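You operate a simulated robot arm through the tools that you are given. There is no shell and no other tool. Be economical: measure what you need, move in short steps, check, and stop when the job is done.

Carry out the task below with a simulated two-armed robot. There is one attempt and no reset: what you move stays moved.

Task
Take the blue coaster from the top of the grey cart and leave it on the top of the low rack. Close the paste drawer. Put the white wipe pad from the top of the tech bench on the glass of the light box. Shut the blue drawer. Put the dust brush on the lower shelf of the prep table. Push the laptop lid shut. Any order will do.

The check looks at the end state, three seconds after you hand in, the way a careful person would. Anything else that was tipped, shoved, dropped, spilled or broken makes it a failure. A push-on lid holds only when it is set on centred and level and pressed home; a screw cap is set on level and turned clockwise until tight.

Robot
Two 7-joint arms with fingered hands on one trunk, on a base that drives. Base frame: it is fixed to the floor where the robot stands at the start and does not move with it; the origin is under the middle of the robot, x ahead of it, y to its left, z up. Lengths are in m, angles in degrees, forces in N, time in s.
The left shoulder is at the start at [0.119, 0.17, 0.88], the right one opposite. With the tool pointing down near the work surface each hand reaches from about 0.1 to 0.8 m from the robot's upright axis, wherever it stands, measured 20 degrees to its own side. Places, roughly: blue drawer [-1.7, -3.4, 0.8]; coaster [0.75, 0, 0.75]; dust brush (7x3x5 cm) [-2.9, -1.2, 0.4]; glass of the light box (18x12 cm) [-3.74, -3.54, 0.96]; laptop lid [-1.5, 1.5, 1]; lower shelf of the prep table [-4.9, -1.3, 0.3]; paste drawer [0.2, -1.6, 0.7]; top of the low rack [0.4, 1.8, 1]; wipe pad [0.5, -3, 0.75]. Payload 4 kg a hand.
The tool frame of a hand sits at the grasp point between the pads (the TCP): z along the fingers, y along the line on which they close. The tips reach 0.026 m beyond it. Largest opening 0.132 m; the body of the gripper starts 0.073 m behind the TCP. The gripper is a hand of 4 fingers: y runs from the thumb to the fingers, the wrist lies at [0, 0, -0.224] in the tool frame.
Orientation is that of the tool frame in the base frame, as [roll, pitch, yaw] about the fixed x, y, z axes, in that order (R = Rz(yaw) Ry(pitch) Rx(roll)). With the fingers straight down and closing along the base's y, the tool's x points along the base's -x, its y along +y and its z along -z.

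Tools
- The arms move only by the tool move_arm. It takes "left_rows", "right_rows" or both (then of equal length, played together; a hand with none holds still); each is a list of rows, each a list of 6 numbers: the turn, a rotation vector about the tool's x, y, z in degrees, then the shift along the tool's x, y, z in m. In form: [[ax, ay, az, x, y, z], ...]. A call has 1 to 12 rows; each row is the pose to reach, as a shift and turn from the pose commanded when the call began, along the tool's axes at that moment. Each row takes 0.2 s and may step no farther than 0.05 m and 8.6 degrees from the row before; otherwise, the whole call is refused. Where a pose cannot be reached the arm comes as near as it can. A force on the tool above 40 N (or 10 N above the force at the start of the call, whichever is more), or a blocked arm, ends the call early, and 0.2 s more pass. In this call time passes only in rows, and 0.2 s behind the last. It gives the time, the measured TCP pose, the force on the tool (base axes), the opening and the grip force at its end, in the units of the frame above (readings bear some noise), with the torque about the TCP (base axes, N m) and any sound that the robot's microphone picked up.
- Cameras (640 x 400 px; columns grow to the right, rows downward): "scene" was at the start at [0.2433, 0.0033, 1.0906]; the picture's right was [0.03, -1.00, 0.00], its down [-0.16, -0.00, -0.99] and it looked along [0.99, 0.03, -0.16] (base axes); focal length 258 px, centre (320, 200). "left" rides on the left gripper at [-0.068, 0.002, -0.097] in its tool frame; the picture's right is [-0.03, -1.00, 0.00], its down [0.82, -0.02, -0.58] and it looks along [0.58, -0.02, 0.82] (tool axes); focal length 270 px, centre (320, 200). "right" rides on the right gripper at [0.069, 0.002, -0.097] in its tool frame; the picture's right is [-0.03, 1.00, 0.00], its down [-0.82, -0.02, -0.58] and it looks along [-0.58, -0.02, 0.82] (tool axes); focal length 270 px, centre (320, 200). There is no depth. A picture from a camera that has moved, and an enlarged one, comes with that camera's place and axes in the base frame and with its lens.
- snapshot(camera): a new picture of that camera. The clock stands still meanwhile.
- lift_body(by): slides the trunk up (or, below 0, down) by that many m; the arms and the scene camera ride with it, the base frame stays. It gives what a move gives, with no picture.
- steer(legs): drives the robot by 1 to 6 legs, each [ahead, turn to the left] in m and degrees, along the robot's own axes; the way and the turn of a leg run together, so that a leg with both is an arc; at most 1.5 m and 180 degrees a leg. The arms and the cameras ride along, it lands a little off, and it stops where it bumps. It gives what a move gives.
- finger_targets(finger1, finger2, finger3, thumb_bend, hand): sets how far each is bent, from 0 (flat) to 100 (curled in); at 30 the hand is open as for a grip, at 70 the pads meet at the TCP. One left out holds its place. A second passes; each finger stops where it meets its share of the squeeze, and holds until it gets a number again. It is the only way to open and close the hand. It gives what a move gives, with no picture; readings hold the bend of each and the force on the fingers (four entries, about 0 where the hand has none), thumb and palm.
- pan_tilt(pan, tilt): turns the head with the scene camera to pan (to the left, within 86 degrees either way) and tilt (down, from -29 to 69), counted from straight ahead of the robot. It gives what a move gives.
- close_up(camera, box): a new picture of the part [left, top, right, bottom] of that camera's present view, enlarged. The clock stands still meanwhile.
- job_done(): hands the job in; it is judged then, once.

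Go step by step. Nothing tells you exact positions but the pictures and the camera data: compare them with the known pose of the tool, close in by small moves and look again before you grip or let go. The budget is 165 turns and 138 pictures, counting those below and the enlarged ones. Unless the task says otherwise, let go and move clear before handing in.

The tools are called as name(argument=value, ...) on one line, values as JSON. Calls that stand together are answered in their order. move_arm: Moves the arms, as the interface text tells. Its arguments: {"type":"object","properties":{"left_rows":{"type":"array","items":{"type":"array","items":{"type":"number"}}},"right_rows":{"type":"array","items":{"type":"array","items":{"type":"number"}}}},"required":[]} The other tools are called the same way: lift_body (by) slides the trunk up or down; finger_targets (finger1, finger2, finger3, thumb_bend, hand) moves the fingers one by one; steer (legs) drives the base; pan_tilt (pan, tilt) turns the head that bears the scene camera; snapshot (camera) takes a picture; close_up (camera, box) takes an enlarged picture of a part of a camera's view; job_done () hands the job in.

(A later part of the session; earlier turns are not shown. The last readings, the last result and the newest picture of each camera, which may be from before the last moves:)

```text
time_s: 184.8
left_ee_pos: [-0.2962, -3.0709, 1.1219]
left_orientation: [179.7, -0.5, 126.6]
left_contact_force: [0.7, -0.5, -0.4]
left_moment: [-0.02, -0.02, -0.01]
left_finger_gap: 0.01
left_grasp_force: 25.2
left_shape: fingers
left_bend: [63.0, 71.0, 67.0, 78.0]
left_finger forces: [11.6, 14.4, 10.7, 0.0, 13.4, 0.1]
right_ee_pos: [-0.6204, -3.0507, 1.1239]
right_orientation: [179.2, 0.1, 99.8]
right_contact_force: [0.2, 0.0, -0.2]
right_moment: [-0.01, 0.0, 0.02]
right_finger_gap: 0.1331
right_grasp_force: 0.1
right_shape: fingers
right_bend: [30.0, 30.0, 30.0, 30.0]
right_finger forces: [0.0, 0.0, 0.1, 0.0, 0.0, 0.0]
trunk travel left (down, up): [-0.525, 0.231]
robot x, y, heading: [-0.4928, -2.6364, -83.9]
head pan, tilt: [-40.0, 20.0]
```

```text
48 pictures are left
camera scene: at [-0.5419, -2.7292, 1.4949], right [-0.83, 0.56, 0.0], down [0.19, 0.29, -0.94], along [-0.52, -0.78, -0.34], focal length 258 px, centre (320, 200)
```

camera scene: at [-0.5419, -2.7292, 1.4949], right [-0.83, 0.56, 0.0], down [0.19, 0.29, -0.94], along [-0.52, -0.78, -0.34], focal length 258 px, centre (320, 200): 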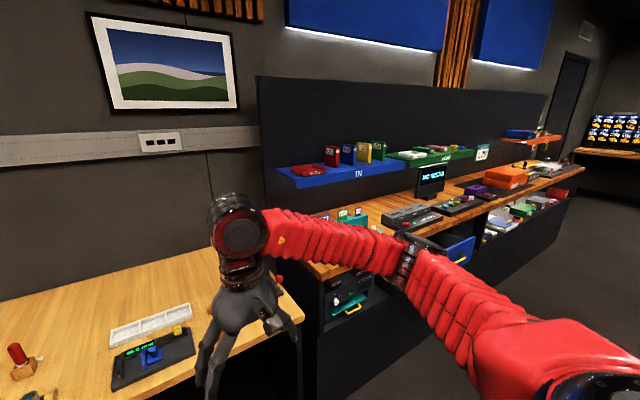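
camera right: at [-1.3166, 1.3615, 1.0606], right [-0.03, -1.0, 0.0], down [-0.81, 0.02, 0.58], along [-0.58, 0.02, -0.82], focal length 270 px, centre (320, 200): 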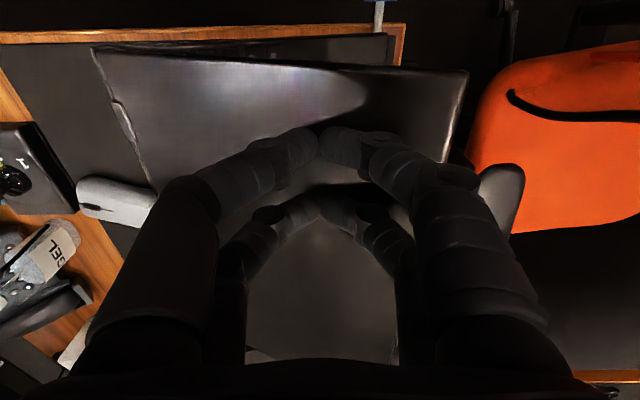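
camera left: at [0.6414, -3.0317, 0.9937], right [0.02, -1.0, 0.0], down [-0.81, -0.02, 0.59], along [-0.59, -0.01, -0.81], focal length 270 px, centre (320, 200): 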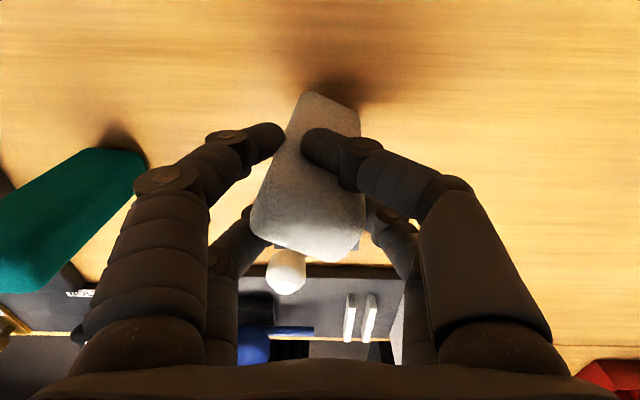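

The open blue drawer is near [−1.77, −3.31, 0.8]. I drive along to stand in front of it.

steer(legs=[[0, -30], [0, -30], [0, -28]])

steer(legs=[[1.1, 0]])

```text
time_s: 188.1
left_ee_pos: [-0.7259, -3.055, 1.1233]
left_orientation: [179.6, -0.4, 73.3]
left_contact_force: [-1.1, -0.3, -0.1]
left_moment: [-0.08, -0.03, -0.02]
left_finger_gap: 0.0097
left_grasp_force: 24.4
left_shape: fingers
left_bend: [63.0, 71.0, 67.0, 78.0]
left_finger forces: [11.1, 13.5, 10.6, 0.0, 13.4, 0.0]
right_ee_pos: [-0.9049, -2.7813, 1.1231]
right_orientation: [179.0, 0.1, 46.6]
right_contact_force: [-0.7, -0.5, -0.4]
right_moment: [-0.03, -0.03, -0.01]
right_finger_gap: 0.1333
right_grasp_force: 0.1
right_shape: fingers
right_bend: [30.0, 30.0, 30.0, 30.0]
right_finger forces: [0.0, 0.0, 0.0, 0.0, 0.0, 0.1]
trunk travel left (down, up): [-0.525, 0.231]
robot x, y, heading: [-0.4541, -2.6736, -139.3]
head pan, tilt: [-40.0, 20.0]
stopped in leg 2: the robot was blocked; the commanded pose is now the measured one
```

```text
time_s: 192.0
left_ee_pos: [-1.2161, -3.4935, 1.1239]
left_orientation: [179.4, -0.4, 75.4]
left_contact_force: [-0.3, 1.3, -0.6]
left_moment: [-0.05, -0.05, 0.06]
left_finger_gap: 0.0096
left_grasp_force: 23.9
left_shape: fingers
left_bend: [63.0, 71.0, 68.0, 78.0]
left_finger forces: [10.7, 13.9, 10.4, 0.0, 14.0, 0.1]
right_ee_pos: [-1.4014, -3.226, 1.1231]
right_orientation: [178.8, -0.1, 48.9]
right_contact_force: [-0.8, -0.6, -1.0]
right_moment: [-0.01, -0.08, 0.05]
right_finger_gap: 0.133
right_grasp_force: 0.0
right_shape: fingers
right_bend: [30.0, 30.0, 30.0, 30.0]
right_finger forces: [0.1, 0.0, 0.0, 0.0, 0.0, 0.1]
trunk travel left (down, up): [-0.525, 0.231]
robot x, y, heading: [-0.9623, -3.0941, -131.6]
head pan, tilt: [-40.0, 20.0]
stopped in leg 1: the robot was blocked; the commanded pose is now the measured one
```

The turn stopped early and the drive ran diagonally until it bumped. I look at the situation.

pan_tilt(pan=0, tilt=35)

snapshot(camera="scene")

snapshot(camera="left")

```text
time_s: 193.1
left_ee_pos: [-1.2102, -3.4961, 1.1226]
left_orientation: [179.7, -0.5, 75.4]
left_contact_force: [0.5, -0.8, -0.2]
left_moment: [0.02, 0.0, 0.02]
left_finger_gap: 0.0097
left_grasp_force: 24.9
left_shape: fingers
left_bend: [63.0, 71.0, 68.0, 78.0]
left_finger forces: [10.8, 14.0, 10.4, 0.0, 14.0, 0.0]
right_ee_pos: [-1.3962, -3.2281, 1.1255]
right_orientation: [179.0, 0.1, 49.0]
right_contact_force: [0.2, 0.2, -0.3]
right_moment: [0.02, 0.01, -0.01]
right_finger_gap: 0.1331
right_grasp_force: 0.1
right_shape: fingers
right_bend: [30.0, 30.0, 30.0, 30.0]
right_finger forces: [0.1, 0.1, 0.0, 0.0, 0.1, 0.1]
trunk travel left (down, up): [-0.525, 0.231]
robot x, y, heading: [-0.9653, -3.0935, -131.5]
head pan, tilt: [0.0, 35.0]
```

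```text
47 pictures are left
camera scene: at [-1.0332, -3.1744, 1.4711], right [-0.75, 0.67, 0.0], down [0.38, 0.43, -0.82], along [-0.55, -0.61, -0.57], focal length 258 px, centre (320, 200)
```

scene: 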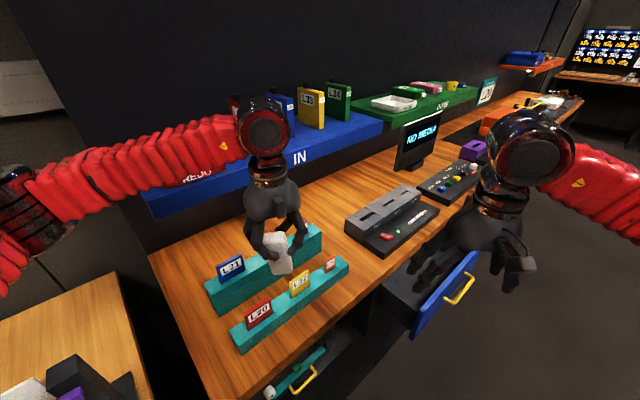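

```text
46 pictures are left
camera left: at [-1.2275, -3.5658, 1.2188], right [-0.97, 0.22, -0.01], down [0.18, 0.79, 0.58], along [0.14, 0.57, -0.81], focal length 270 px, centre (320, 200)
```

left: 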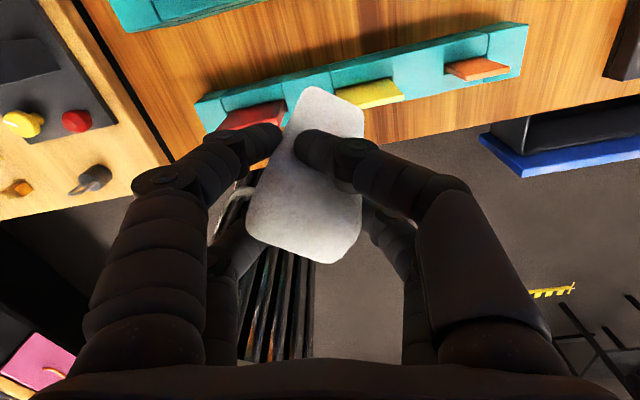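

Nothing is touched; hand is above the card racks. I back out the same way, then turn right.

steer(legs=[[-0.4, 0]])

steer(legs=[[0, -45]])

```text
time_s: 195.6
left_ee_pos: [-0.9408, -3.1948, 1.1236]
left_orientation: [179.7, -0.5, 75.6]
left_contact_force: [-0.9, -1.0, -0.7]
left_moment: [0.0, 0.04, -0.02]
left_finger_gap: 0.0099
left_grasp_force: 24.4
left_shape: fingers
left_bend: [63.0, 71.0, 68.0, 78.0]
left_finger forces: [10.8, 14.0, 10.5, 0.0, 14.1, 0.0]
right_ee_pos: [-1.1289, -2.9272, 1.1255]
right_orientation: [179.1, 0.0, 49.0]
right_contact_force: [0.7, -0.2, -0.2]
right_moment: [0.0, 0.04, 0.04]
right_finger_gap: 0.133
right_grasp_force: 0.1
right_shape: fingers
right_bend: [30.0, 30.0, 30.0, 30.0]
right_finger forces: [0.0, 0.1, 0.0, 0.0, 0.0, 0.0]
trunk travel left (down, up): [-0.525, 0.231]
robot x, y, heading: [-0.6917, -2.7964, -131.4]
head pan, tilt: [0.0, 35.0]
```

```text
time_s: 198.3
left_ee_pos: [-1.1583, -2.9096, 1.1264]
left_orientation: [179.5, -0.5, 32.1]
left_contact_force: [-0.2, 1.8, 0.1]
left_moment: [-0.07, 0.0, 0.05]
left_finger_gap: 0.0097
left_grasp_force: 23.9
left_shape: fingers
left_bend: [63.0, 71.0, 68.0, 79.0]
left_finger forces: [10.8, 12.8, 10.5, 0.0, 13.6, 0.1]
right_ee_pos: [-1.1072, -2.5874, 1.1247]
right_orientation: [178.6, 0.1, 5.3]
right_contact_force: [0.8, 1.1, -0.2]
right_moment: [-0.07, -0.01, 0.0]
right_finger_gap: 0.133
right_grasp_force: 0.1
right_shape: fingers
right_bend: [30.0, 30.0, 30.0, 30.0]
right_finger forces: [0.1, 0.0, 0.0, 0.0, 0.1, 0.1]
trunk travel left (down, up): [-0.525, 0.231]
robot x, y, heading: [-0.6992, -2.8397, -175.9]
head pan, tilt: [0.0, 35.0]
stopped in leg 1: the robot was blocked; the commanded pose is now the measured one
```

steer(legs=[[0, -10], [0.9, 0]])

steer(legs=[[0, 42]])

steer(legs=[[0, 42]])

snapshot(camera="scene")

```text
time_s: 203.9
left_ee_pos: [-2.0638, -2.7573, 1.1251]
left_orientation: [179.6, -0.4, 23.4]
left_contact_force: [-0.4, 0.0, 0.0]
left_moment: [0.03, 0.0, 0.02]
left_finger_gap: 0.0097
left_grasp_force: 23.9
left_shape: fingers
left_bend: [63.0, 71.0, 68.0, 79.0]
left_finger forces: [10.9, 12.9, 10.4, 0.0, 13.6, 0.0]
right_ee_pos: [-1.9645, -2.445, 1.1266]
right_orientation: [179.0, 0.1, -3.4]
right_contact_force: [-0.9, 0.5, 0.0]
right_moment: [0.03, 0.0, -0.01]
right_finger_gap: 0.1329
right_grasp_force: 0.0
right_shape: fingers
right_bend: [30.0, 30.0, 30.0, 30.0]
right_finger forces: [0.1, 0.0, 0.1, 0.0, 0.0, 0.1]
trunk travel left (down, up): [-0.525, 0.231]
robot x, y, heading: [-1.5959, -2.7551, 175.1]
head pan, tilt: [0.0, 35.0]
```

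```text
time_s: 206.5
left_ee_pos: [-1.9396, -3.0731, 1.1254]
left_orientation: [179.7, -0.5, 65.7]
left_contact_force: [0.4, -0.2, -0.4]
left_moment: [0.0, 0.02, 0.02]
left_finger_gap: 0.0094
left_grasp_force: 23.6
left_shape: fingers
left_bend: [63.0, 71.0, 68.0, 79.0]
left_finger forces: [11.0, 12.2, 10.5, 0.0, 13.1, 0.0]
right_ee_pos: [-2.0758, -2.7746, 1.1272]
right_orientation: [179.0, 0.1, 38.9]
right_contact_force: [-1.4, 0.8, -0.4]
right_moment: [0.0, -0.01, 0.01]
right_finger_gap: 0.1332
right_grasp_force: 0.1
right_shape: fingers
right_bend: [30.0, 30.0, 30.0, 30.0]
right_finger forces: [0.1, 0.0, 0.1, 0.0, 0.1, 0.1]
trunk travel left (down, up): [-0.525, 0.231]
robot x, y, heading: [-1.6212, -2.7257, -142.7]
head pan, tilt: [0.0, 35.0]
```

```text
time_s: 209.1
left_ee_pos: [-1.6247, -3.2005, 1.1254]
left_orientation: [179.7, -0.4, 107.7]
left_contact_force: [0.4, 0.4, -0.7]
left_moment: [0.02, -0.02, -0.01]
left_finger_gap: 0.0093
left_grasp_force: 23.1
left_shape: fingers
left_bend: [63.0, 71.0, 68.0, 79.0]
left_finger forces: [10.9, 11.9, 10.4, 0.0, 12.9, 0.0]
right_ee_pos: [-1.926, -3.071, 1.1282]
right_orientation: [179.0, 0.0, 80.8]
right_contact_force: [-0.4, -0.6, -0.2]
right_moment: [0.01, -0.01, 0.04]
right_finger_gap: 0.1328
right_grasp_force: 0.0
right_shape: fingers
right_bend: [30.0, 30.0, 30.0, 30.0]
right_finger forces: [0.1, 0.0, 0.1, 0.0, 0.0, 0.0]
trunk travel left (down, up): [-0.525, 0.231]
robot x, y, heading: [-1.6604, -2.7192, -101.2]
head pan, tilt: [0.0, 35.0]
```

```text
45 pictures are left
camera scene: at [-1.6817, -2.8243, 1.471], right [-0.98, 0.19, 0.0], down [0.11, 0.56, -0.82], along [-0.16, -0.8, -0.57], focal length 258 px, centre (320, 200)
```

scene: 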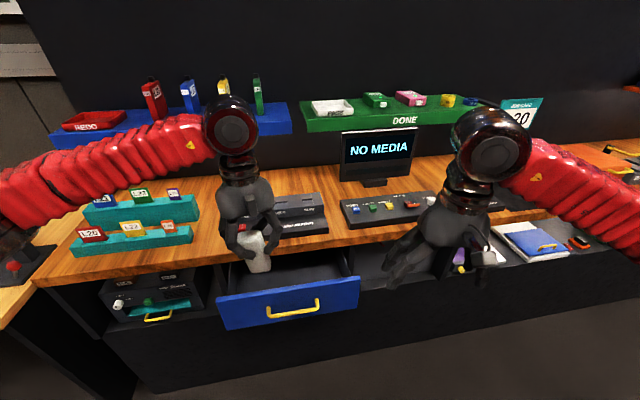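

The blue drawer's face is at y≈−3.28 (closed plane ≈−3.41), x −1.9..−1.47, handle in the middle. I make a fist with the right hand and bring it in front of the face's right part, slanted.

finger_targets(hand="right", finger1=70, finger2=70, finger3=70, thumb_bend=70)

move_arm(right_rows=[[0, -5, -1.1, 0.0015, 0.017, 0.0437], [0, -10, -2.3, 0.003, 0.034, 0.0875], [0, -15, -3.4, 0.0045, 0.051, 0.131], [0, -20, -4.6, 0.006, 0.068, 0.175], [0, -25, -5.7, 0.0075, 0.085, 0.219], [0, -30, -6.9, 0.009, 0.102, 0.2625], [0, -35, -8, 0.0105, 0.119, 0.306], [0, -40, -9.2, 0.012, 0.136, 0.35]])

snapshot(camera="scene")

```text
time_s: 210.1
left_ee_pos: [-1.6229, -3.202, 1.1256]
left_orientation: [179.7, -0.6, 107.6]
left_contact_force: [0.5, 0.0, -0.2]
left_moment: [0.0, 0.02, -0.02]
left_finger_gap: 0.0092
left_grasp_force: 23.4
left_shape: fingers
left_bend: [63.0, 71.0, 68.0, 79.0]
left_finger forces: [10.9, 11.9, 10.4, 0.0, 13.0, 0.0]
right_ee_pos: [-1.9237, -3.0712, 1.1286]
right_orientation: [179.2, 0.1, 80.7]
right_contact_force: [0.3, 0.4, 0.3]
right_moment: [-0.01, 0.05, -0.02]
right_finger_gap: 0.0013
right_grasp_force: 0.0
right_shape: fingers
right_bend: [70.0, 70.0, 70.0, 70.0]
right_finger forces: [0.0, 0.0, 0.1, 0.0, 0.0, 0.0]
trunk travel left (down, up): [-0.525, 0.231]
robot x, y, heading: [-1.6612, -2.72, -100.9]
head pan, tilt: [0.0, 35.0]
```

```text
time_s: 211.9
left_ee_pos: [-1.6239, -3.2022, 1.1244]
left_orientation: [179.6, -0.6, 107.6]
left_contact_force: [0.9, -0.2, -0.4]
left_moment: [0.05, 0.02, -0.02]
left_finger_gap: 0.009
left_grasp_force: 23.3
left_shape: fingers
left_bend: [63.0, 71.0, 68.0, 79.0]
left_finger forces: [10.9, 12.1, 10.5, 0.0, 13.2, 0.0]
right_ee_pos: [-1.7968, -3.1612, 0.8408]
right_orientation: [-177.3, 34.6, 92.0]
right_contact_force: [0.2, -0.8, -0.7]
right_moment: [0.02, 0.05, -0.01]
right_finger_gap: 0.0012
right_grasp_force: 0.1
right_shape: fingers
right_bend: [70.0, 70.0, 70.0, 70.0]
right_finger forces: [0.0, 0.1, 0.0, 0.1, 0.0, 0.0]
right hand out of reach, approached as far as the arm can: row 7, 8
trunk travel left (down, up): [-0.525, 0.231]
robot x, y, heading: [-1.6574, -2.7178, -100.8]
head pan, tilt: [0.0, 35.0]
```

```text
44 pictures are left
camera scene: at [-1.68, -2.8261, 1.4708], right [-0.98, 0.19, 0.0], down [0.11, 0.57, -0.82], along [-0.16, -0.8, -0.58], focal length 258 px, centre (320, 200)
```

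scene: 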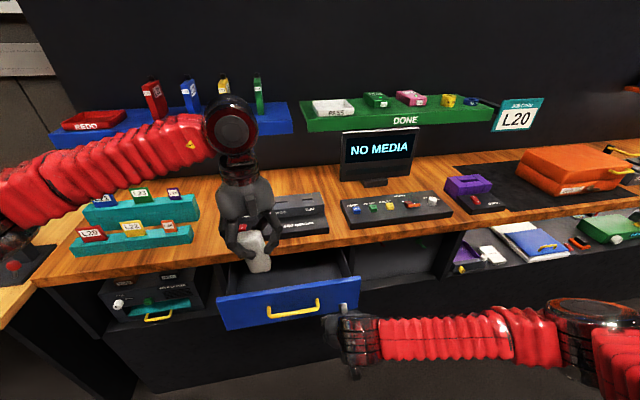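

The fist is in front of the face's right part. I lower 3.5 cm and push in −y.

move_arm(right_rows=[[0, 0, 0, 0.02, 0, 0.029], [0, 0, 0, -0.017, -0.002, 0.0546], [0, 0, 0, -0.054, -0.003, 0.08], [0, 0, 0, -0.091, -0.005, 0.106], [0, 0, 0, -0.12, -0.006, 0.126]])

snapshot(camera="scene")

```text
time_s: 213.1
left_ee_pos: [-1.6236, -3.2006, 1.1248]
left_orientation: [179.6, -0.4, 107.7]
left_contact_force: [0.6, -0.4, 0.3]
left_moment: [0.01, 0.01, -0.01]
left_finger_gap: 0.0094
left_grasp_force: 23.0
left_shape: fingers
left_bend: [63.0, 71.0, 68.0, 79.0]
left_finger forces: [10.9, 12.1, 10.5, 0.0, 13.2, 0.1]
right_ee_pos: [-1.8011, -3.33, 0.805]
right_orientation: [-177.3, 34.7, 92.1]
right_contact_force: [-0.2, -0.2, -0.3]
right_moment: [0.02, -0.01, 0.0]
right_finger_gap: 0.0012
right_grasp_force: 0.1
right_shape: fingers
right_bend: [70.0, 70.0, 70.0, 70.0]
right_finger forces: [0.0, 0.1, 0.1, 0.0, 0.0, 0.1]
right hand out of reach, approached as far as the arm can: row 1
trunk travel left (down, up): [-0.525, 0.231]
robot x, y, heading: [-1.6662, -2.7205, -100.8]
head pan, tilt: [0.0, 35.0]
```

```text
43 pictures are left
camera scene: at [-1.6807, -2.824, 1.471], right [-0.98, 0.19, 0.0], down [0.11, 0.56, -0.82], along [-0.16, -0.8, -0.57], focal length 258 px, centre (320, 200)
```

scene: 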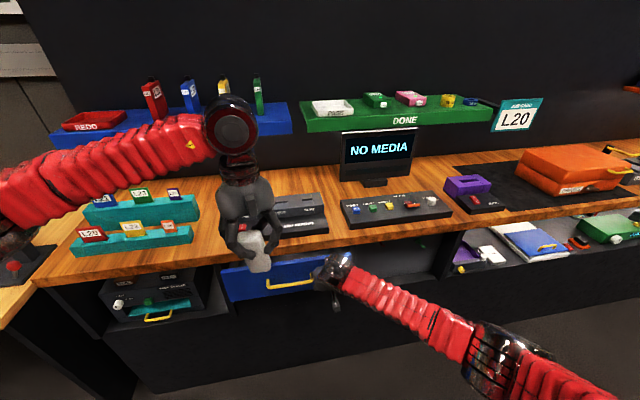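

The drawer is going in well; push on until it seats.

move_arm(right_rows=[[0, 0, 0, -0.016, -0.001, 0.011], [0, 0, 0, -0.032, -0.0015, 0.022], [0, 0, 0, -0.048, -0.002, 0.033], [0, 0, 0, -0.064, -0.003, 0.044], [0, 0, 0, -0.08, -0.004, 0.055]])

close_up(camera="scene", box=[80, 180, 480, 380])

```text
time_s: 213.9
left_ee_pos: [-1.624, -3.2011, 1.127]
left_orientation: [179.6, -0.5, 107.7]
left_contact_force: [-0.9, -1.0, -0.8]
left_moment: [0.01, -0.01, 0.01]
left_finger_gap: 0.0092
left_grasp_force: 23.6
left_shape: fingers
left_bend: [63.0, 71.0, 68.0, 79.0]
left_finger forces: [10.9, 12.2, 10.6, 0.1, 13.2, 0.0]
right_ee_pos: [-1.8036, -3.3832, 0.7984]
right_orientation: [-177.2, 33.4, 91.8]
right_contact_force: [-0.2, 23.8, 6.7]
right_moment: [-0.06, 0.02, 0.08]
right_finger_gap: 0.0013
right_grasp_force: 13.3
right_shape: fingers
right_bend: [70.0, 71.0, 71.0, 70.0]
right_finger forces: [0.1, 14.2, 12.8, 0.0, 0.0, 0.0]
trunk travel left (down, up): [-0.525, 0.231]
robot x, y, heading: [-1.66, -2.7225, -100.9]
head pan, tilt: [0.0, 35.0]
stopped in row 4 (right hand): the force on the tool passed its limit at 52 N (the readings are from after the stop); the commanded pose is now the measured one
```

```text
1.60 times, centred on (280, 280) of scene
camera zoom: at [-1.6809, -2.8221, 1.4712], right [-0.98, 0.19, 0.0], down [0.11, 0.56, -0.82], along [-0.16, -0.8, -0.57], focal length 412 px, centre (384, 72)
```

zoom: 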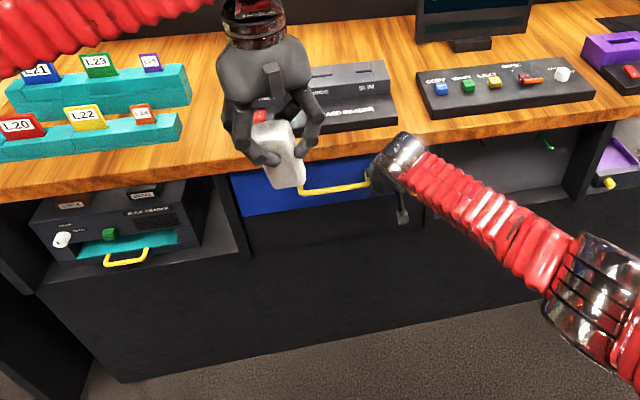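

Seated (52 N). I withdraw the fist and level it.

move_arm(right_rows=[[0, 0, 0, 0.037, 0.002, -0.0256], [0, 0, 0, 0.074, 0.003, -0.051], [0, 0, 0, 0.111, 0.005, -0.077], [0, 0, 0, 0.148, 0.006, -0.102], [0, 8, 0, 0.135, 0.006, -0.138], [0, 16, 0, 0.11, 0.006, -0.172], [0, 24, 0, 0.085, 0.006, -0.206], [0, 32, 0, 0.06, 0.006, -0.24], [0, 33.4, 0, 0.035, 0.006, -0.275]])

snapshot(camera="scene")

```text
time_s: 215.9
left_ee_pos: [-1.6243, -3.2005, 1.1264]
left_orientation: [179.6, -0.5, 107.6]
left_contact_force: [0.2, 0.3, 0.3]
left_moment: [-0.03, -0.02, -0.04]
left_finger_gap: 0.0092
left_grasp_force: 23.1
left_shape: fingers
left_bend: [63.0, 71.0, 68.0, 79.0]
left_finger forces: [10.9, 12.2, 10.5, 0.1, 13.2, 0.0]
right_ee_pos: [-1.7921, -3.2064, 1.0078]
right_orientation: [-177.8, 0.2, 90.5]
right_contact_force: [0.1, 0.2, 0.1]
right_moment: [0.01, 0.0, 0.05]
right_finger_gap: 0.0013
right_grasp_force: 0.0
right_shape: fingers
right_bend: [70.0, 70.0, 70.0, 70.0]
right_finger forces: [0.1, 0.1, 0.0, 0.0, 0.0, 0.0]
trunk travel left (down, up): [-0.525, 0.231]
robot x, y, heading: [-1.6611, -2.7186, -101.2]
head pan, tilt: [0.0, 35.0]
```

```text
41 pictures are left
camera scene: at [-1.6811, -2.8233, 1.4711], right [-0.98, 0.19, 0.0], down [0.11, 0.56, -0.82], along [-0.16, -0.8, -0.57], focal length 258 px, centre (320, 200)
```

scene: 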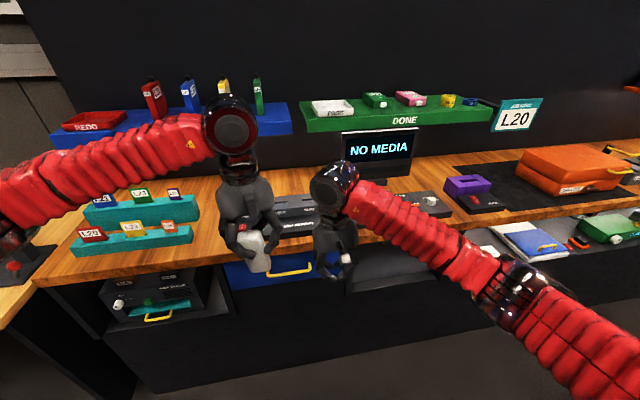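

The blue drawer is shut. I turn to −x and look toward the light box.

steer(legs=[[-0.1, 0], [0, -40]])

steer(legs=[[0, -40]])

pan_tilt(pan=0, tilt=20)

snapshot(camera="scene")

```text
time_s: 219.2
left_ee_pos: [-1.9242, -3.0163, 1.1256]
left_orientation: [179.6, -0.4, 67.6]
left_contact_force: [-0.1, 0.0, 0.5]
left_moment: [0.04, 0.04, 0.0]
left_finger_gap: 0.009
left_grasp_force: 22.9
left_shape: fingers
left_bend: [63.0, 71.0, 68.0, 79.0]
left_finger forces: [11.0, 11.3, 10.4, 0.1, 12.6, 0.0]
right_ee_pos: [-2.0557, -2.9141, 1.0065]
right_orientation: [-177.8, 0.3, 50.4]
right_contact_force: [-0.2, 0.3, -0.2]
right_moment: [0.0, -0.04, 0.04]
right_finger_gap: 0.0015
right_grasp_force: 0.1
right_shape: fingers
right_bend: [70.0, 70.0, 70.0, 70.0]
right_finger forces: [0.0, 0.1, 0.1, 0.0, 0.0, 0.0]
trunk travel left (down, up): [-0.525, 0.231]
robot x, y, heading: [-1.6195, -2.654, -140.9]
head pan, tilt: [0.0, 35.0]
```

```text
time_s: 221.7
left_ee_pos: [-2.0842, -2.7332, 1.127]
left_orientation: [179.6, -0.4, 27.6]
left_contact_force: [-0.9, -0.7, -0.6]
left_moment: [-0.01, 0.03, -0.01]
left_finger_gap: 0.009
left_grasp_force: 22.6
left_shape: fingers
left_bend: [63.0, 71.0, 68.0, 79.0]
left_finger forces: [10.8, 10.8, 10.6, 0.0, 12.3, 0.1]
right_ee_pos: [-2.1185, -2.5702, 1.0076]
right_orientation: [-177.9, 0.3, 10.2]
right_contact_force: [0.0, 0.4, -0.3]
right_moment: [0.02, -0.03, 0.0]
right_finger_gap: 0.0009
right_grasp_force: 0.0
right_shape: fingers
right_bend: [70.0, 70.0, 70.0, 70.0]
right_finger forces: [0.1, 0.1, 0.0, 0.0, 0.0, 0.0]
trunk travel left (down, up): [-0.525, 0.231]
robot x, y, heading: [-1.6187, -2.6942, 179.2]
head pan, tilt: [0.0, 35.0]
```

```text
time_s: 222.4
left_ee_pos: [-2.0843, -2.7374, 1.1281]
left_orientation: [179.7, -0.5, 27.6]
left_contact_force: [-0.6, -0.3, 0.0]
left_moment: [0.08, 0.0, 0.01]
left_finger_gap: 0.009
left_grasp_force: 22.5
left_shape: fingers
left_bend: [63.0, 71.0, 68.0, 79.0]
left_finger forces: [10.6, 11.0, 10.7, 0.0, 12.7, 0.0]
right_ee_pos: [-2.1171, -2.5743, 1.0078]
right_orientation: [-177.7, 0.3, 10.4]
right_contact_force: [0.5, -0.1, -0.5]
right_moment: [0.05, -0.01, 0.02]
right_finger_gap: 0.0009
right_grasp_force: 0.1
right_shape: fingers
right_bend: [70.0, 70.0, 70.0, 70.0]
right_finger forces: [0.0, 0.0, 0.0, 0.1, 0.0, 0.0]
trunk travel left (down, up): [-0.525, 0.231]
robot x, y, heading: [-1.6209, -2.699, 179.3]
head pan, tilt: [0.0, 20.0]
```

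```text
40 pictures are left
camera scene: at [-1.73, -2.699, 1.4948], right [0.01, 1.0, 0.0], down [0.34, 0.0, -0.94], along [-0.94, 0.01, -0.34], focal length 258 px, centre (320, 200)
```

scene: 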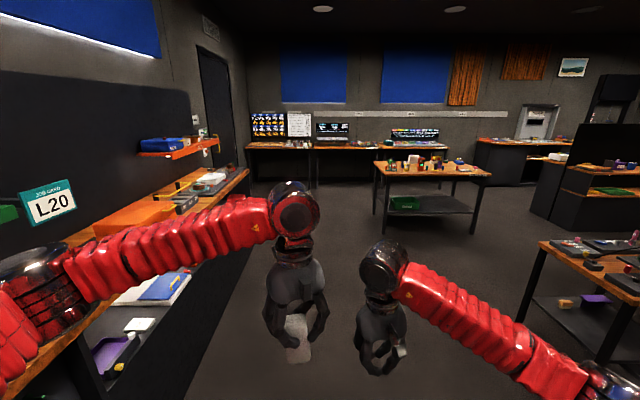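

The light box is at the counter's far end. I drive along the counter.

steer(legs=[[1.2, 0], [1.05, 0]])

steer(legs=[[0, 42]])

steer(legs=[[0, 42]])

pan_tilt(pan=5, tilt=35)

snapshot(camera="scene")

```text
time_s: 233.9
left_ee_pos: [-4.3715, -2.7068, 1.1275]
left_orientation: [179.6, -0.4, 27.3]
left_contact_force: [-0.1, 0.6, -0.3]
left_moment: [0.01, -0.06, 0.01]
left_finger_gap: 0.0093
left_grasp_force: 22.5
left_shape: fingers
left_bend: [63.0, 71.0, 68.0, 79.0]
left_finger forces: [10.6, 11.1, 10.8, 0.0, 12.7, 0.0]
right_ee_pos: [-4.4043, -2.5441, 1.0075]
right_orientation: [-177.8, 0.3, 10.3]
right_contact_force: [-0.1, -0.1, 0.8]
right_moment: [0.0, 0.0, -0.05]
right_finger_gap: 0.001
right_grasp_force: 0.0
right_shape: fingers
right_bend: [70.0, 70.0, 70.0, 70.0]
right_finger forces: [0.0, 0.0, 0.0, 0.0, 0.0, 0.0]
trunk travel left (down, up): [-0.525, 0.231]
robot x, y, heading: [-3.9012, -2.6709, 179.2]
head pan, tilt: [0.0, 20.0]
```

```text
time_s: 236.4
left_ee_pos: [-4.2299, -3.009, 1.1275]
left_orientation: [179.6, -0.5, 69.0]
left_contact_force: [0.0, -0.7, -0.2]
left_moment: [0.01, -0.02, 0.0]
left_finger_gap: 0.0088
left_grasp_force: 21.9
left_shape: fingers
left_bend: [63.0, 71.0, 68.0, 80.0]
left_finger forces: [10.5, 10.4, 10.7, 0.0, 12.2, 0.0]
right_ee_pos: [-4.3639, -2.9105, 1.0085]
right_orientation: [-177.8, 0.3, 51.9]
right_contact_force: [-0.1, -0.8, -0.7]
right_moment: [0.0, 0.01, 0.0]
right_finger_gap: 0.0013
right_grasp_force: 0.1
right_shape: fingers
right_bend: [70.0, 70.0, 70.0, 70.0]
right_finger forces: [0.0, 0.0, 0.1, 0.1, 0.0, 0.1]
trunk travel left (down, up): [-0.525, 0.231]
robot x, y, heading: [-3.9312, -2.6383, -139.0]
head pan, tilt: [0.0, 20.0]
```

```text
time_s: 239.1
left_ee_pos: [-3.9007, -3.1186, 1.1293]
left_orientation: [179.5, -0.5, 111.8]
left_contact_force: [0.0, -0.6, -0.1]
left_moment: [0.0, -0.02, -0.02]
left_finger_gap: 0.0089
left_grasp_force: 21.8
left_shape: fingers
left_bend: [63.0, 72.0, 68.0, 80.0]
left_finger forces: [10.6, 10.3, 10.6, 0.0, 12.1, 0.0]
right_ee_pos: [-4.0679, -3.135, 1.0087]
right_orientation: [-177.9, 0.4, 94.6]
right_contact_force: [0.1, 0.3, 0.2]
right_moment: [0.0, 0.02, 0.0]
right_finger_gap: 0.0013
right_grasp_force: 0.1
right_shape: fingers
right_bend: [70.0, 70.0, 70.0, 70.0]
right_finger forces: [0.1, 0.0, 0.0, 0.1, 0.1, 0.1]
trunk travel left (down, up): [-0.525, 0.231]
robot x, y, heading: [-3.9741, -2.6415, -96.7]
head pan, tilt: [0.0, 20.0]
```

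```text
time_s: 239.8
left_ee_pos: [-3.9058, -3.1166, 1.1302]
left_orientation: [179.5, -0.4, 111.7]
left_contact_force: [-0.6, 0.7, -0.5]
left_moment: [-0.02, -0.09, 0.02]
left_finger_gap: 0.0087
left_grasp_force: 21.8
left_shape: fingers
left_bend: [63.0, 72.0, 68.0, 80.0]
left_finger forces: [10.6, 10.3, 10.7, 0.0, 12.3, 0.0]
right_ee_pos: [-4.0713, -3.1346, 1.0105]
right_orientation: [-178.0, 0.4, 94.5]
right_contact_force: [-1.1, 1.0, -1.0]
right_moment: [0.04, -0.08, -0.02]
right_finger_gap: 0.0011
right_grasp_force: 0.0
right_shape: fingers
right_bend: [70.0, 70.0, 70.0, 70.0]
right_finger forces: [0.0, 0.0, 0.1, 0.1, 0.0, 0.0]
trunk travel left (down, up): [-0.525, 0.231]
robot x, y, heading: [-3.9771, -2.6436, -97.0]
head pan, tilt: [5.0, 35.0]
```

```text
39 pictures are left
camera scene: at [-3.9848, -2.746, 1.4711], right [-1.0, 0.03, 0.0], down [0.02, 0.57, -0.82], along [-0.02, -0.82, -0.57], focal length 258 px, centre (320, 200)
```

scene: 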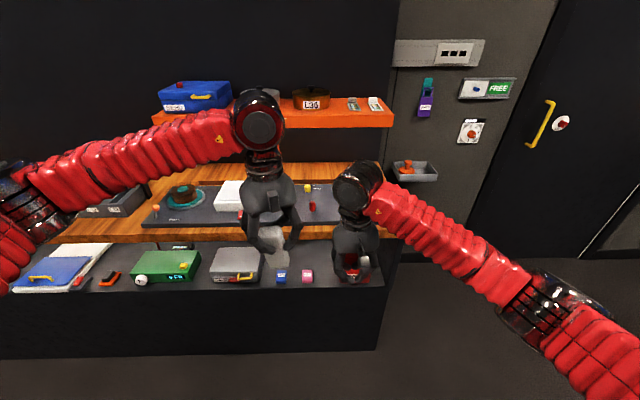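

close_up(camera="scene", box=[130, 150, 350, 290])

```text
2.86 times, centred on (240, 220) of scene
camera zoom: at [-3.9848, -2.746, 1.4711], right [-1.0, 0.03, 0.0], down [0.02, 0.57, -0.82], along [-0.02, -0.82, -0.57], focal length 736 px, centre (549, 143)
```

zoom: 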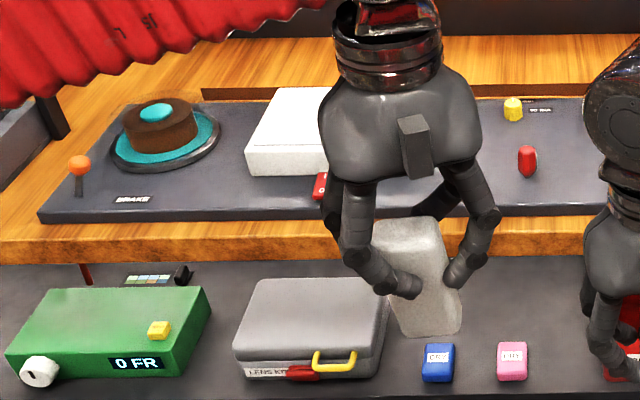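

The light-box top spans x −3.84..−3.64, y −3.62..−3.47, z≈0.96. I drive 0.3 m closer.

steer(legs=[[0.28, 0]])

snapshot(camera="scene")

```text
time_s: 241.8
left_ee_pos: [-3.9361, -3.3996, 1.129]
left_orientation: [179.6, -0.6, 111.5]
left_contact_force: [-0.2, -1.0, -0.5]
left_moment: [0.0, 0.02, 0.0]
left_finger_gap: 0.009
left_grasp_force: 21.6
left_shape: fingers
left_bend: [63.0, 72.0, 68.0, 80.0]
left_finger forces: [10.7, 10.3, 10.7, 0.1, 12.3, 0.0]
right_ee_pos: [-4.1017, -3.4155, 1.0087]
right_orientation: [-177.8, 0.3, 94.5]
right_contact_force: [0.5, -0.7, 0.1]
right_moment: [0.03, 0.0, -0.02]
right_finger_gap: 0.001
right_grasp_force: 0.0
right_shape: fingers
right_bend: [70.0, 70.0, 70.0, 70.0]
right_finger forces: [0.0, 0.0, 0.1, 0.0, 0.0, 0.0]
trunk travel left (down, up): [-0.525, 0.231]
robot x, y, heading: [-4.0137, -2.9212, -97.1]
head pan, tilt: [5.0, 35.0]
```

```text
37 pictures are left
camera scene: at [-4.015, -3.0278, 1.4709], right [-1.0, 0.03, 0.0], down [0.02, 0.57, -0.82], along [-0.03, -0.82, -0.58], focal length 258 px, centre (320, 200)
```

scene: 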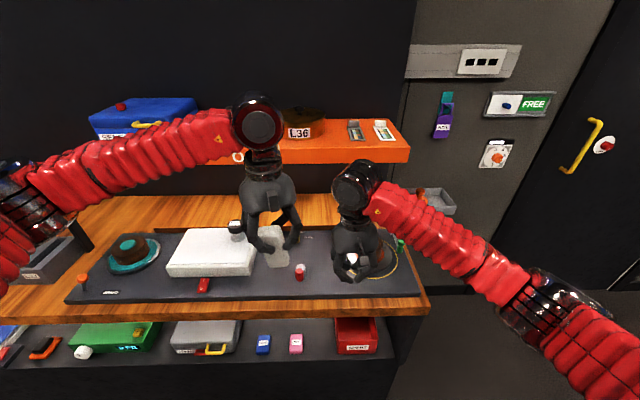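

close_up(camera="scene", box=[130, 180, 330, 320])

```text
2.86 times, centred on (230, 250) of scene
camera zoom: at [-4.015, -3.0278, 1.4709], right [-1.0, 0.03, 0.0], down [0.02, 0.57, -0.82], along [-0.03, -0.82, -0.58], focal length 736 px, centre (577, 57)
```

zoom: 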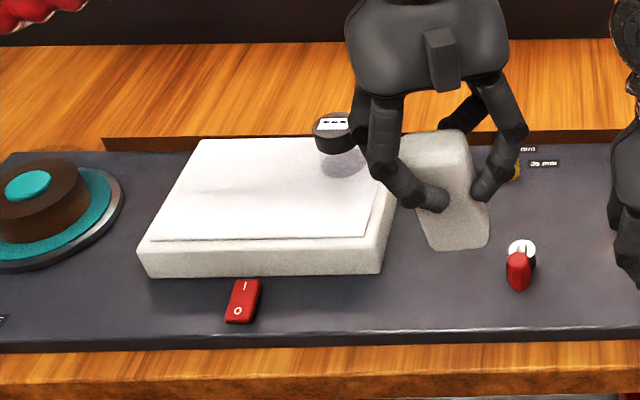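

The glass spans x −3.84..−3.65, y −3.62..−3.49, with a loupe-like thing at its back right. I'll set the pad upright at about [−3.69, −3.54], turning the hand so its fingers stay clear of the loupe.

move_arm(left_rows=[[0, 0, 5, -0.005, 0.035, -0.03], [0, 0, 10, -0.04, 0.065, -0.04], [0, 0, 15, -0.075, 0.095, -0.04], [0, 0, 20, -0.11, 0.122, -0.04], [0, 0, 26, -0.15, 0.145, -0.04], [0, 0, 31, -0.187, 0.163, -0.04], [0, 0, 36, -0.22, 0.178, -0.04]])

snapshot(camera="left")

close_up(camera="scene", box=[130, 150, 330, 320])

```text
time_s: 243.4
left_ee_pos: [-3.6907, -3.5376, 1.1688]
left_orientation: [-179.9, -0.8, 75.5]
left_contact_force: [0.3, -1.0, 0.0]
left_moment: [0.0, 0.02, 0.0]
left_finger_gap: 0.0086
left_grasp_force: 22.3
left_shape: fingers
left_bend: [63.0, 72.0, 68.0, 80.0]
left_finger forces: [10.4, 10.5, 10.8, 0.0, 13.6, 0.0]
right_ee_pos: [-4.1021, -3.4159, 1.01]
right_orientation: [-177.8, 0.3, 94.4]
right_contact_force: [-0.4, 0.1, -0.3]
right_moment: [-0.01, -0.03, 0.0]
right_finger_gap: 0.0011
right_grasp_force: 0.1
right_shape: fingers
right_bend: [70.0, 70.0, 70.0, 70.0]
right_finger forces: [0.0, 0.0, 0.0, 0.0, 0.1, 0.0]
trunk travel left (down, up): [-0.525, 0.231]
robot x, y, heading: [-4.0076, -2.9216, -96.9]
head pan, tilt: [5.0, 35.0]
```

```text
35 pictures are left
camera left: at [-3.7069, -3.6068, 1.2629], right [-0.97, 0.23, 0.0], down [0.18, 0.79, 0.59], along [0.13, 0.57, -0.81], focal length 270 px, centre (320, 200)
```

left: 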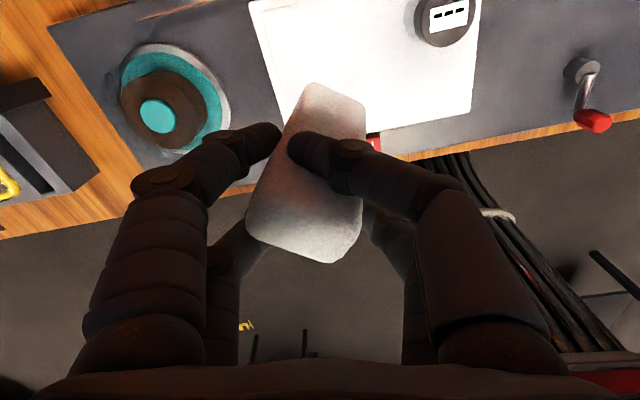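

```text
2.35 times, centred on (230, 235) of scene
camera zoom: at [-4.0145, -3.027, 1.471], right [-1.0, 0.03, 0.0], down [0.02, 0.57, -0.82], along [-0.03, -0.82, -0.57], focal length 606 px, centre (532, 118)
```

zoom: 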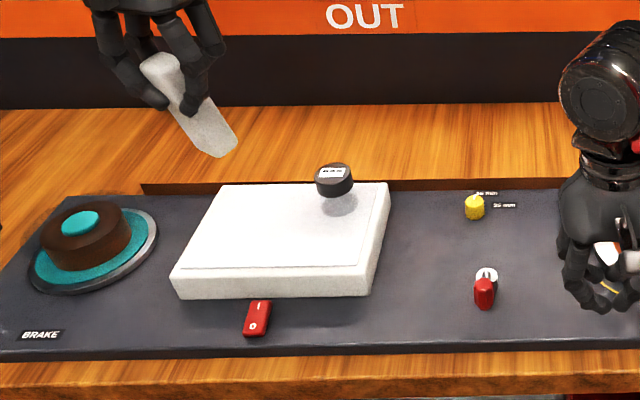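

The glass area at the left front is free. I lower the pad toward it.

move_arm(left_rows=[[0, 0, 0, 0, 0, 0.04], [0, 0, 0, 0, 0, 0.075], [0, 0, 0, 0, 0, 0.095]])

close_up(camera="scene", box=[130, 150, 330, 320])

```text
time_s: 244.2
left_ee_pos: [-3.6904, -3.5365, 1.0753]
left_orientation: [-180.0, -0.7, 75.7]
left_contact_force: [0.1, 0.3, 0.1]
left_moment: [0.0, -0.01, 0.01]
left_finger_gap: 0.0085
left_grasp_force: 23.0
left_shape: fingers
left_bend: [63.0, 72.0, 68.0, 80.0]
left_finger forces: [10.3, 11.1, 10.7, 0.1, 14.2, 0.0]
right_ee_pos: [-4.1026, -3.4149, 1.0107]
right_orientation: [-177.9, 0.5, 94.4]
right_contact_force: [0.1, 1.4, 0.3]
right_moment: [-0.01, 0.03, 0.0]
right_finger_gap: 0.0011
right_grasp_force: 0.0
right_shape: fingers
right_bend: [70.0, 70.0, 70.0, 70.0]
right_finger forces: [0.0, 0.1, 0.0, 0.0, 0.0, 0.0]
trunk travel left (down, up): [-0.525, 0.231]
robot x, y, heading: [-4.0159, -2.9193, -96.8]
head pan, tilt: [5.0, 35.0]
```

```text
2.35 times, centred on (230, 235) of scene
camera zoom: at [-4.0144, -3.0266, 1.471], right [-1.0, 0.03, 0.0], down [0.02, 0.57, -0.82], along [-0.03, -0.82, -0.57], focal length 606 px, centre (532, 118)
```

zoom: 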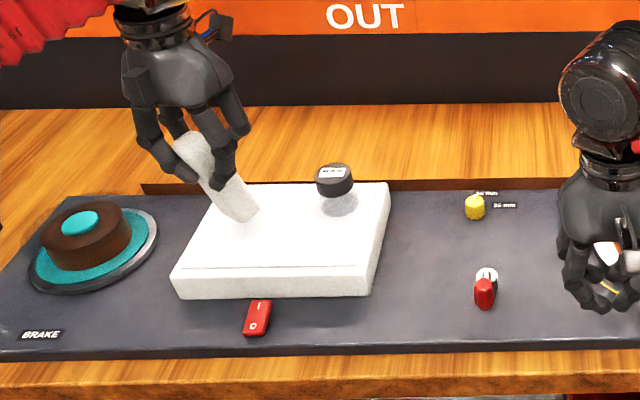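

Pad bottom is over the glass. Slow final descent to contact.

move_arm(left_rows=[[0, 0, 0, 0, 0, 0.006], [0, 0, 0, 0, 0, 0.012], [0, 0, 0, 0, 0, 0.018]])

```text
time_s: 245.0
left_ee_pos: [-3.6899, -3.5359, 1.0594]
left_orientation: [180.0, -0.3, 75.5]
left_contact_force: [-1.1, -0.6, 10.5]
left_moment: [-0.12, -0.1, -0.02]
left_finger_gap: 0.0087
left_grasp_force: 24.8
left_shape: fingers
left_bend: [63.0, 72.0, 68.0, 81.0]
left_finger forces: [11.2, 11.7, 10.9, 0.0, 16.3, 0.0]
right_ee_pos: [-4.1025, -3.4138, 1.0115]
right_orientation: [-177.8, 0.4, 94.4]
right_contact_force: [-0.9, 0.6, -0.1]
right_moment: [0.02, 0.01, 0.02]
right_finger_gap: 0.0011
right_grasp_force: 0.0
right_shape: fingers
right_bend: [70.0, 70.0, 70.0, 70.0]
right_finger forces: [0.0, 0.1, 0.0, 0.1, 0.0, 0.1]
trunk travel left (down, up): [-0.525, 0.231]
robot x, y, heading: [-4.0105, -2.9208, -96.9]
head pan, tilt: [5.0, 35.0]
```

Contact felt. I loosen the fingers slightly so the pad settles flat while still guided.

finger_targets(hand="left", finger1=58, finger2=63, finger3=60, thumb_bend=66)

close_up(camera="scene", box=[130, 150, 330, 320])

```text
time_s: 246.0
left_ee_pos: [-3.6906, -3.5363, 1.0575]
left_orientation: [-179.9, -0.6, 75.6]
left_contact_force: [0.9, 0.0, -0.3]
left_moment: [-0.04, 0.01, 0.01]
left_finger_gap: 0.0279
left_grasp_force: 0.0
left_shape: fingers
left_bend: [57.0, 63.0, 60.0, 66.0]
left_finger forces: [0.0, 0.1, 0.0, 0.0, 0.1, 0.0]
right_ee_pos: [-4.1019, -3.4146, 1.0101]
right_orientation: [-177.8, 0.4, 94.4]
right_contact_force: [0.3, 0.6, 0.2]
right_moment: [0.02, -0.01, -0.02]
right_finger_gap: 0.0012
right_grasp_force: 0.1
right_shape: fingers
right_bend: [70.0, 70.0, 70.0, 70.0]
right_finger forces: [0.0, 0.0, 0.0, 0.1, 0.0, 0.0]
trunk travel left (down, up): [-0.525, 0.231]
robot x, y, heading: [-4.0141, -2.9204, -96.9]
head pan, tilt: [5.0, 35.0]
```

```text
2.35 times, centred on (230, 235) of scene
camera zoom: at [-4.0147, -3.0262, 1.4711], right [-1.0, 0.03, 0.0], down [0.02, 0.57, -0.82], along [-0.03, -0.82, -0.57], focal length 606 px, centre (532, 118)
```

zoom: 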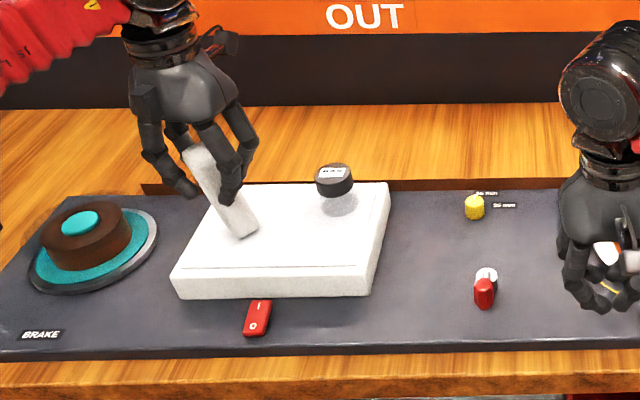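

snapshot(camera="left")

```text
31 pictures are left
camera left: at [-3.7064, -3.6047, 1.152], right [-0.97, 0.22, 0.0], down [0.18, 0.79, 0.59], along [0.13, 0.57, -0.81], focal length 270 px, centre (320, 200)
```

left: 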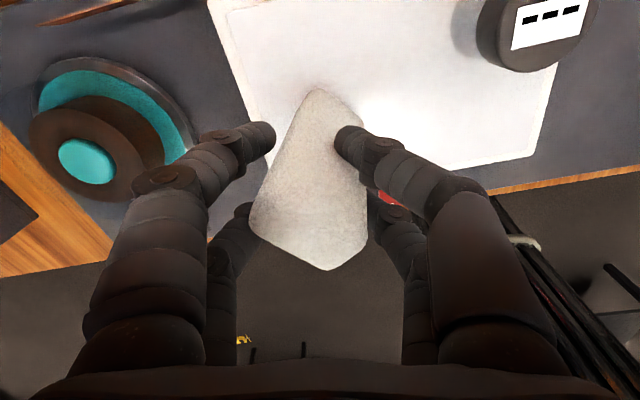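

The pad stands on the glass, nearly upright and unloaded. I open a bit more, in two stages.

finger_targets(hand="left", finger1=51, finger2=54, finger3=51, thumb_bend=55)

snapshot(camera="left")

```text
time_s: 247.0
left_ee_pos: [-3.689, -3.5364, 1.0574]
left_orientation: [180.0, -0.5, 75.6]
left_contact_force: [-0.1, -0.3, 0.9]
left_moment: [0.0, 0.03, 0.0]
left_finger_gap: 0.0551
left_grasp_force: 0.0
left_shape: fingers
left_bend: [51.0, 54.0, 51.0, 55.0]
left_finger forces: [0.1, 0.0, 0.0, 0.0, 0.0, 0.1]
right_ee_pos: [-4.1033, -3.4142, 1.0106]
right_orientation: [-177.9, 0.4, 94.4]
right_contact_force: [-0.2, 0.4, 0.0]
right_moment: [-0.05, 0.02, 0.01]
right_finger_gap: 0.0009
right_grasp_force: 0.1
right_shape: fingers
right_bend: [70.0, 70.0, 70.0, 70.0]
right_finger forces: [0.0, 0.1, 0.0, 0.1, 0.0, 0.0]
trunk travel left (down, up): [-0.525, 0.231]
robot x, y, heading: [-4.0102, -2.9205, -97.0]
head pan, tilt: [5.0, 35.0]
```

```text
30 pictures are left
camera left: at [-3.7064, -3.6049, 1.152], right [-0.97, 0.22, 0.0], down [0.18, 0.79, 0.59], along [0.13, 0.57, -0.81], focal length 270 px, centre (320, 200)
```

left: 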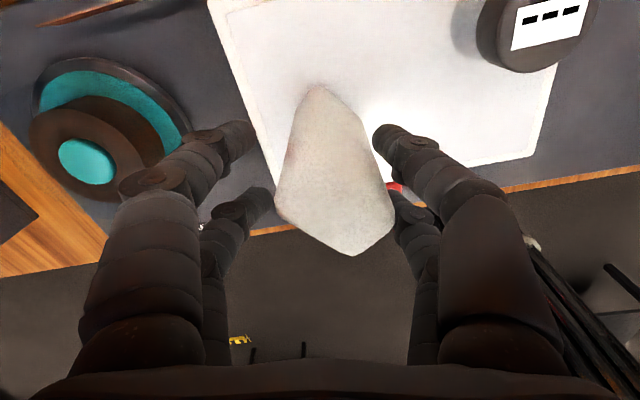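

The pad now stands upright and free. I lift the hand straight up.

move_arm(left_rows=[[0, 0, 0, 0, 0, -0.02], [0, 0, 0, 0, 0, -0.05], [0, 0, 0, 0, 0, -0.09], [0, 0, 0, 0, 0, -0.13]])

close_up(camera="scene", box=[110, 130, 350, 330])

```text
time_s: 248.0
left_ee_pos: [-3.6903, -3.5369, 1.1875]
left_orientation: [-179.9, -0.6, 75.5]
left_contact_force: [0.2, 0.2, -0.2]
left_moment: [0.0, 0.02, 0.03]
left_finger_gap: 0.0553
left_grasp_force: 0.0
left_shape: fingers
left_bend: [51.0, 54.0, 51.0, 55.0]
left_finger forces: [0.1, 0.0, 0.0, 0.1, 0.0, 0.0]
right_ee_pos: [-4.1017, -3.4143, 1.0102]
right_orientation: [-177.8, 0.4, 94.4]
right_contact_force: [-0.6, 0.2, -0.1]
right_moment: [0.02, -0.03, 0.02]
right_finger_gap: 0.0009
right_grasp_force: 0.0
right_shape: fingers
right_bend: [70.0, 70.0, 70.0, 70.0]
right_finger forces: [0.0, 0.0, 0.0, 0.0, 0.1, 0.0]
trunk travel left (down, up): [-0.525, 0.231]
robot x, y, heading: [-4.0101, -2.9196, -96.7]
head pan, tilt: [5.0, 35.0]
```

```text
2.00 times, centred on (230, 230) of scene
camera zoom: at [-4.0151, -3.0259, 1.4711], right [-1.0, 0.03, 0.0], down [0.02, 0.57, -0.82], along [-0.03, -0.82, -0.57], focal length 515 px, centre (500, 140)
```

zoom: 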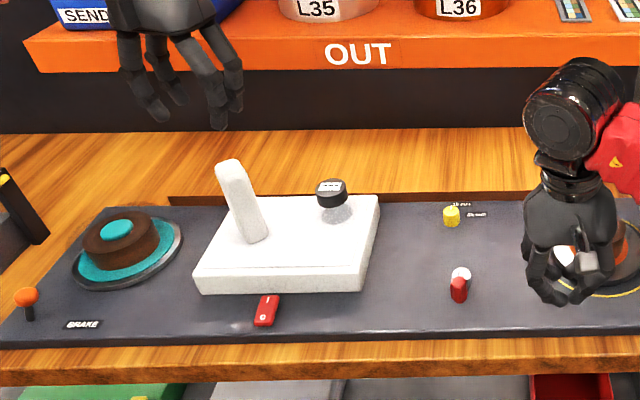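

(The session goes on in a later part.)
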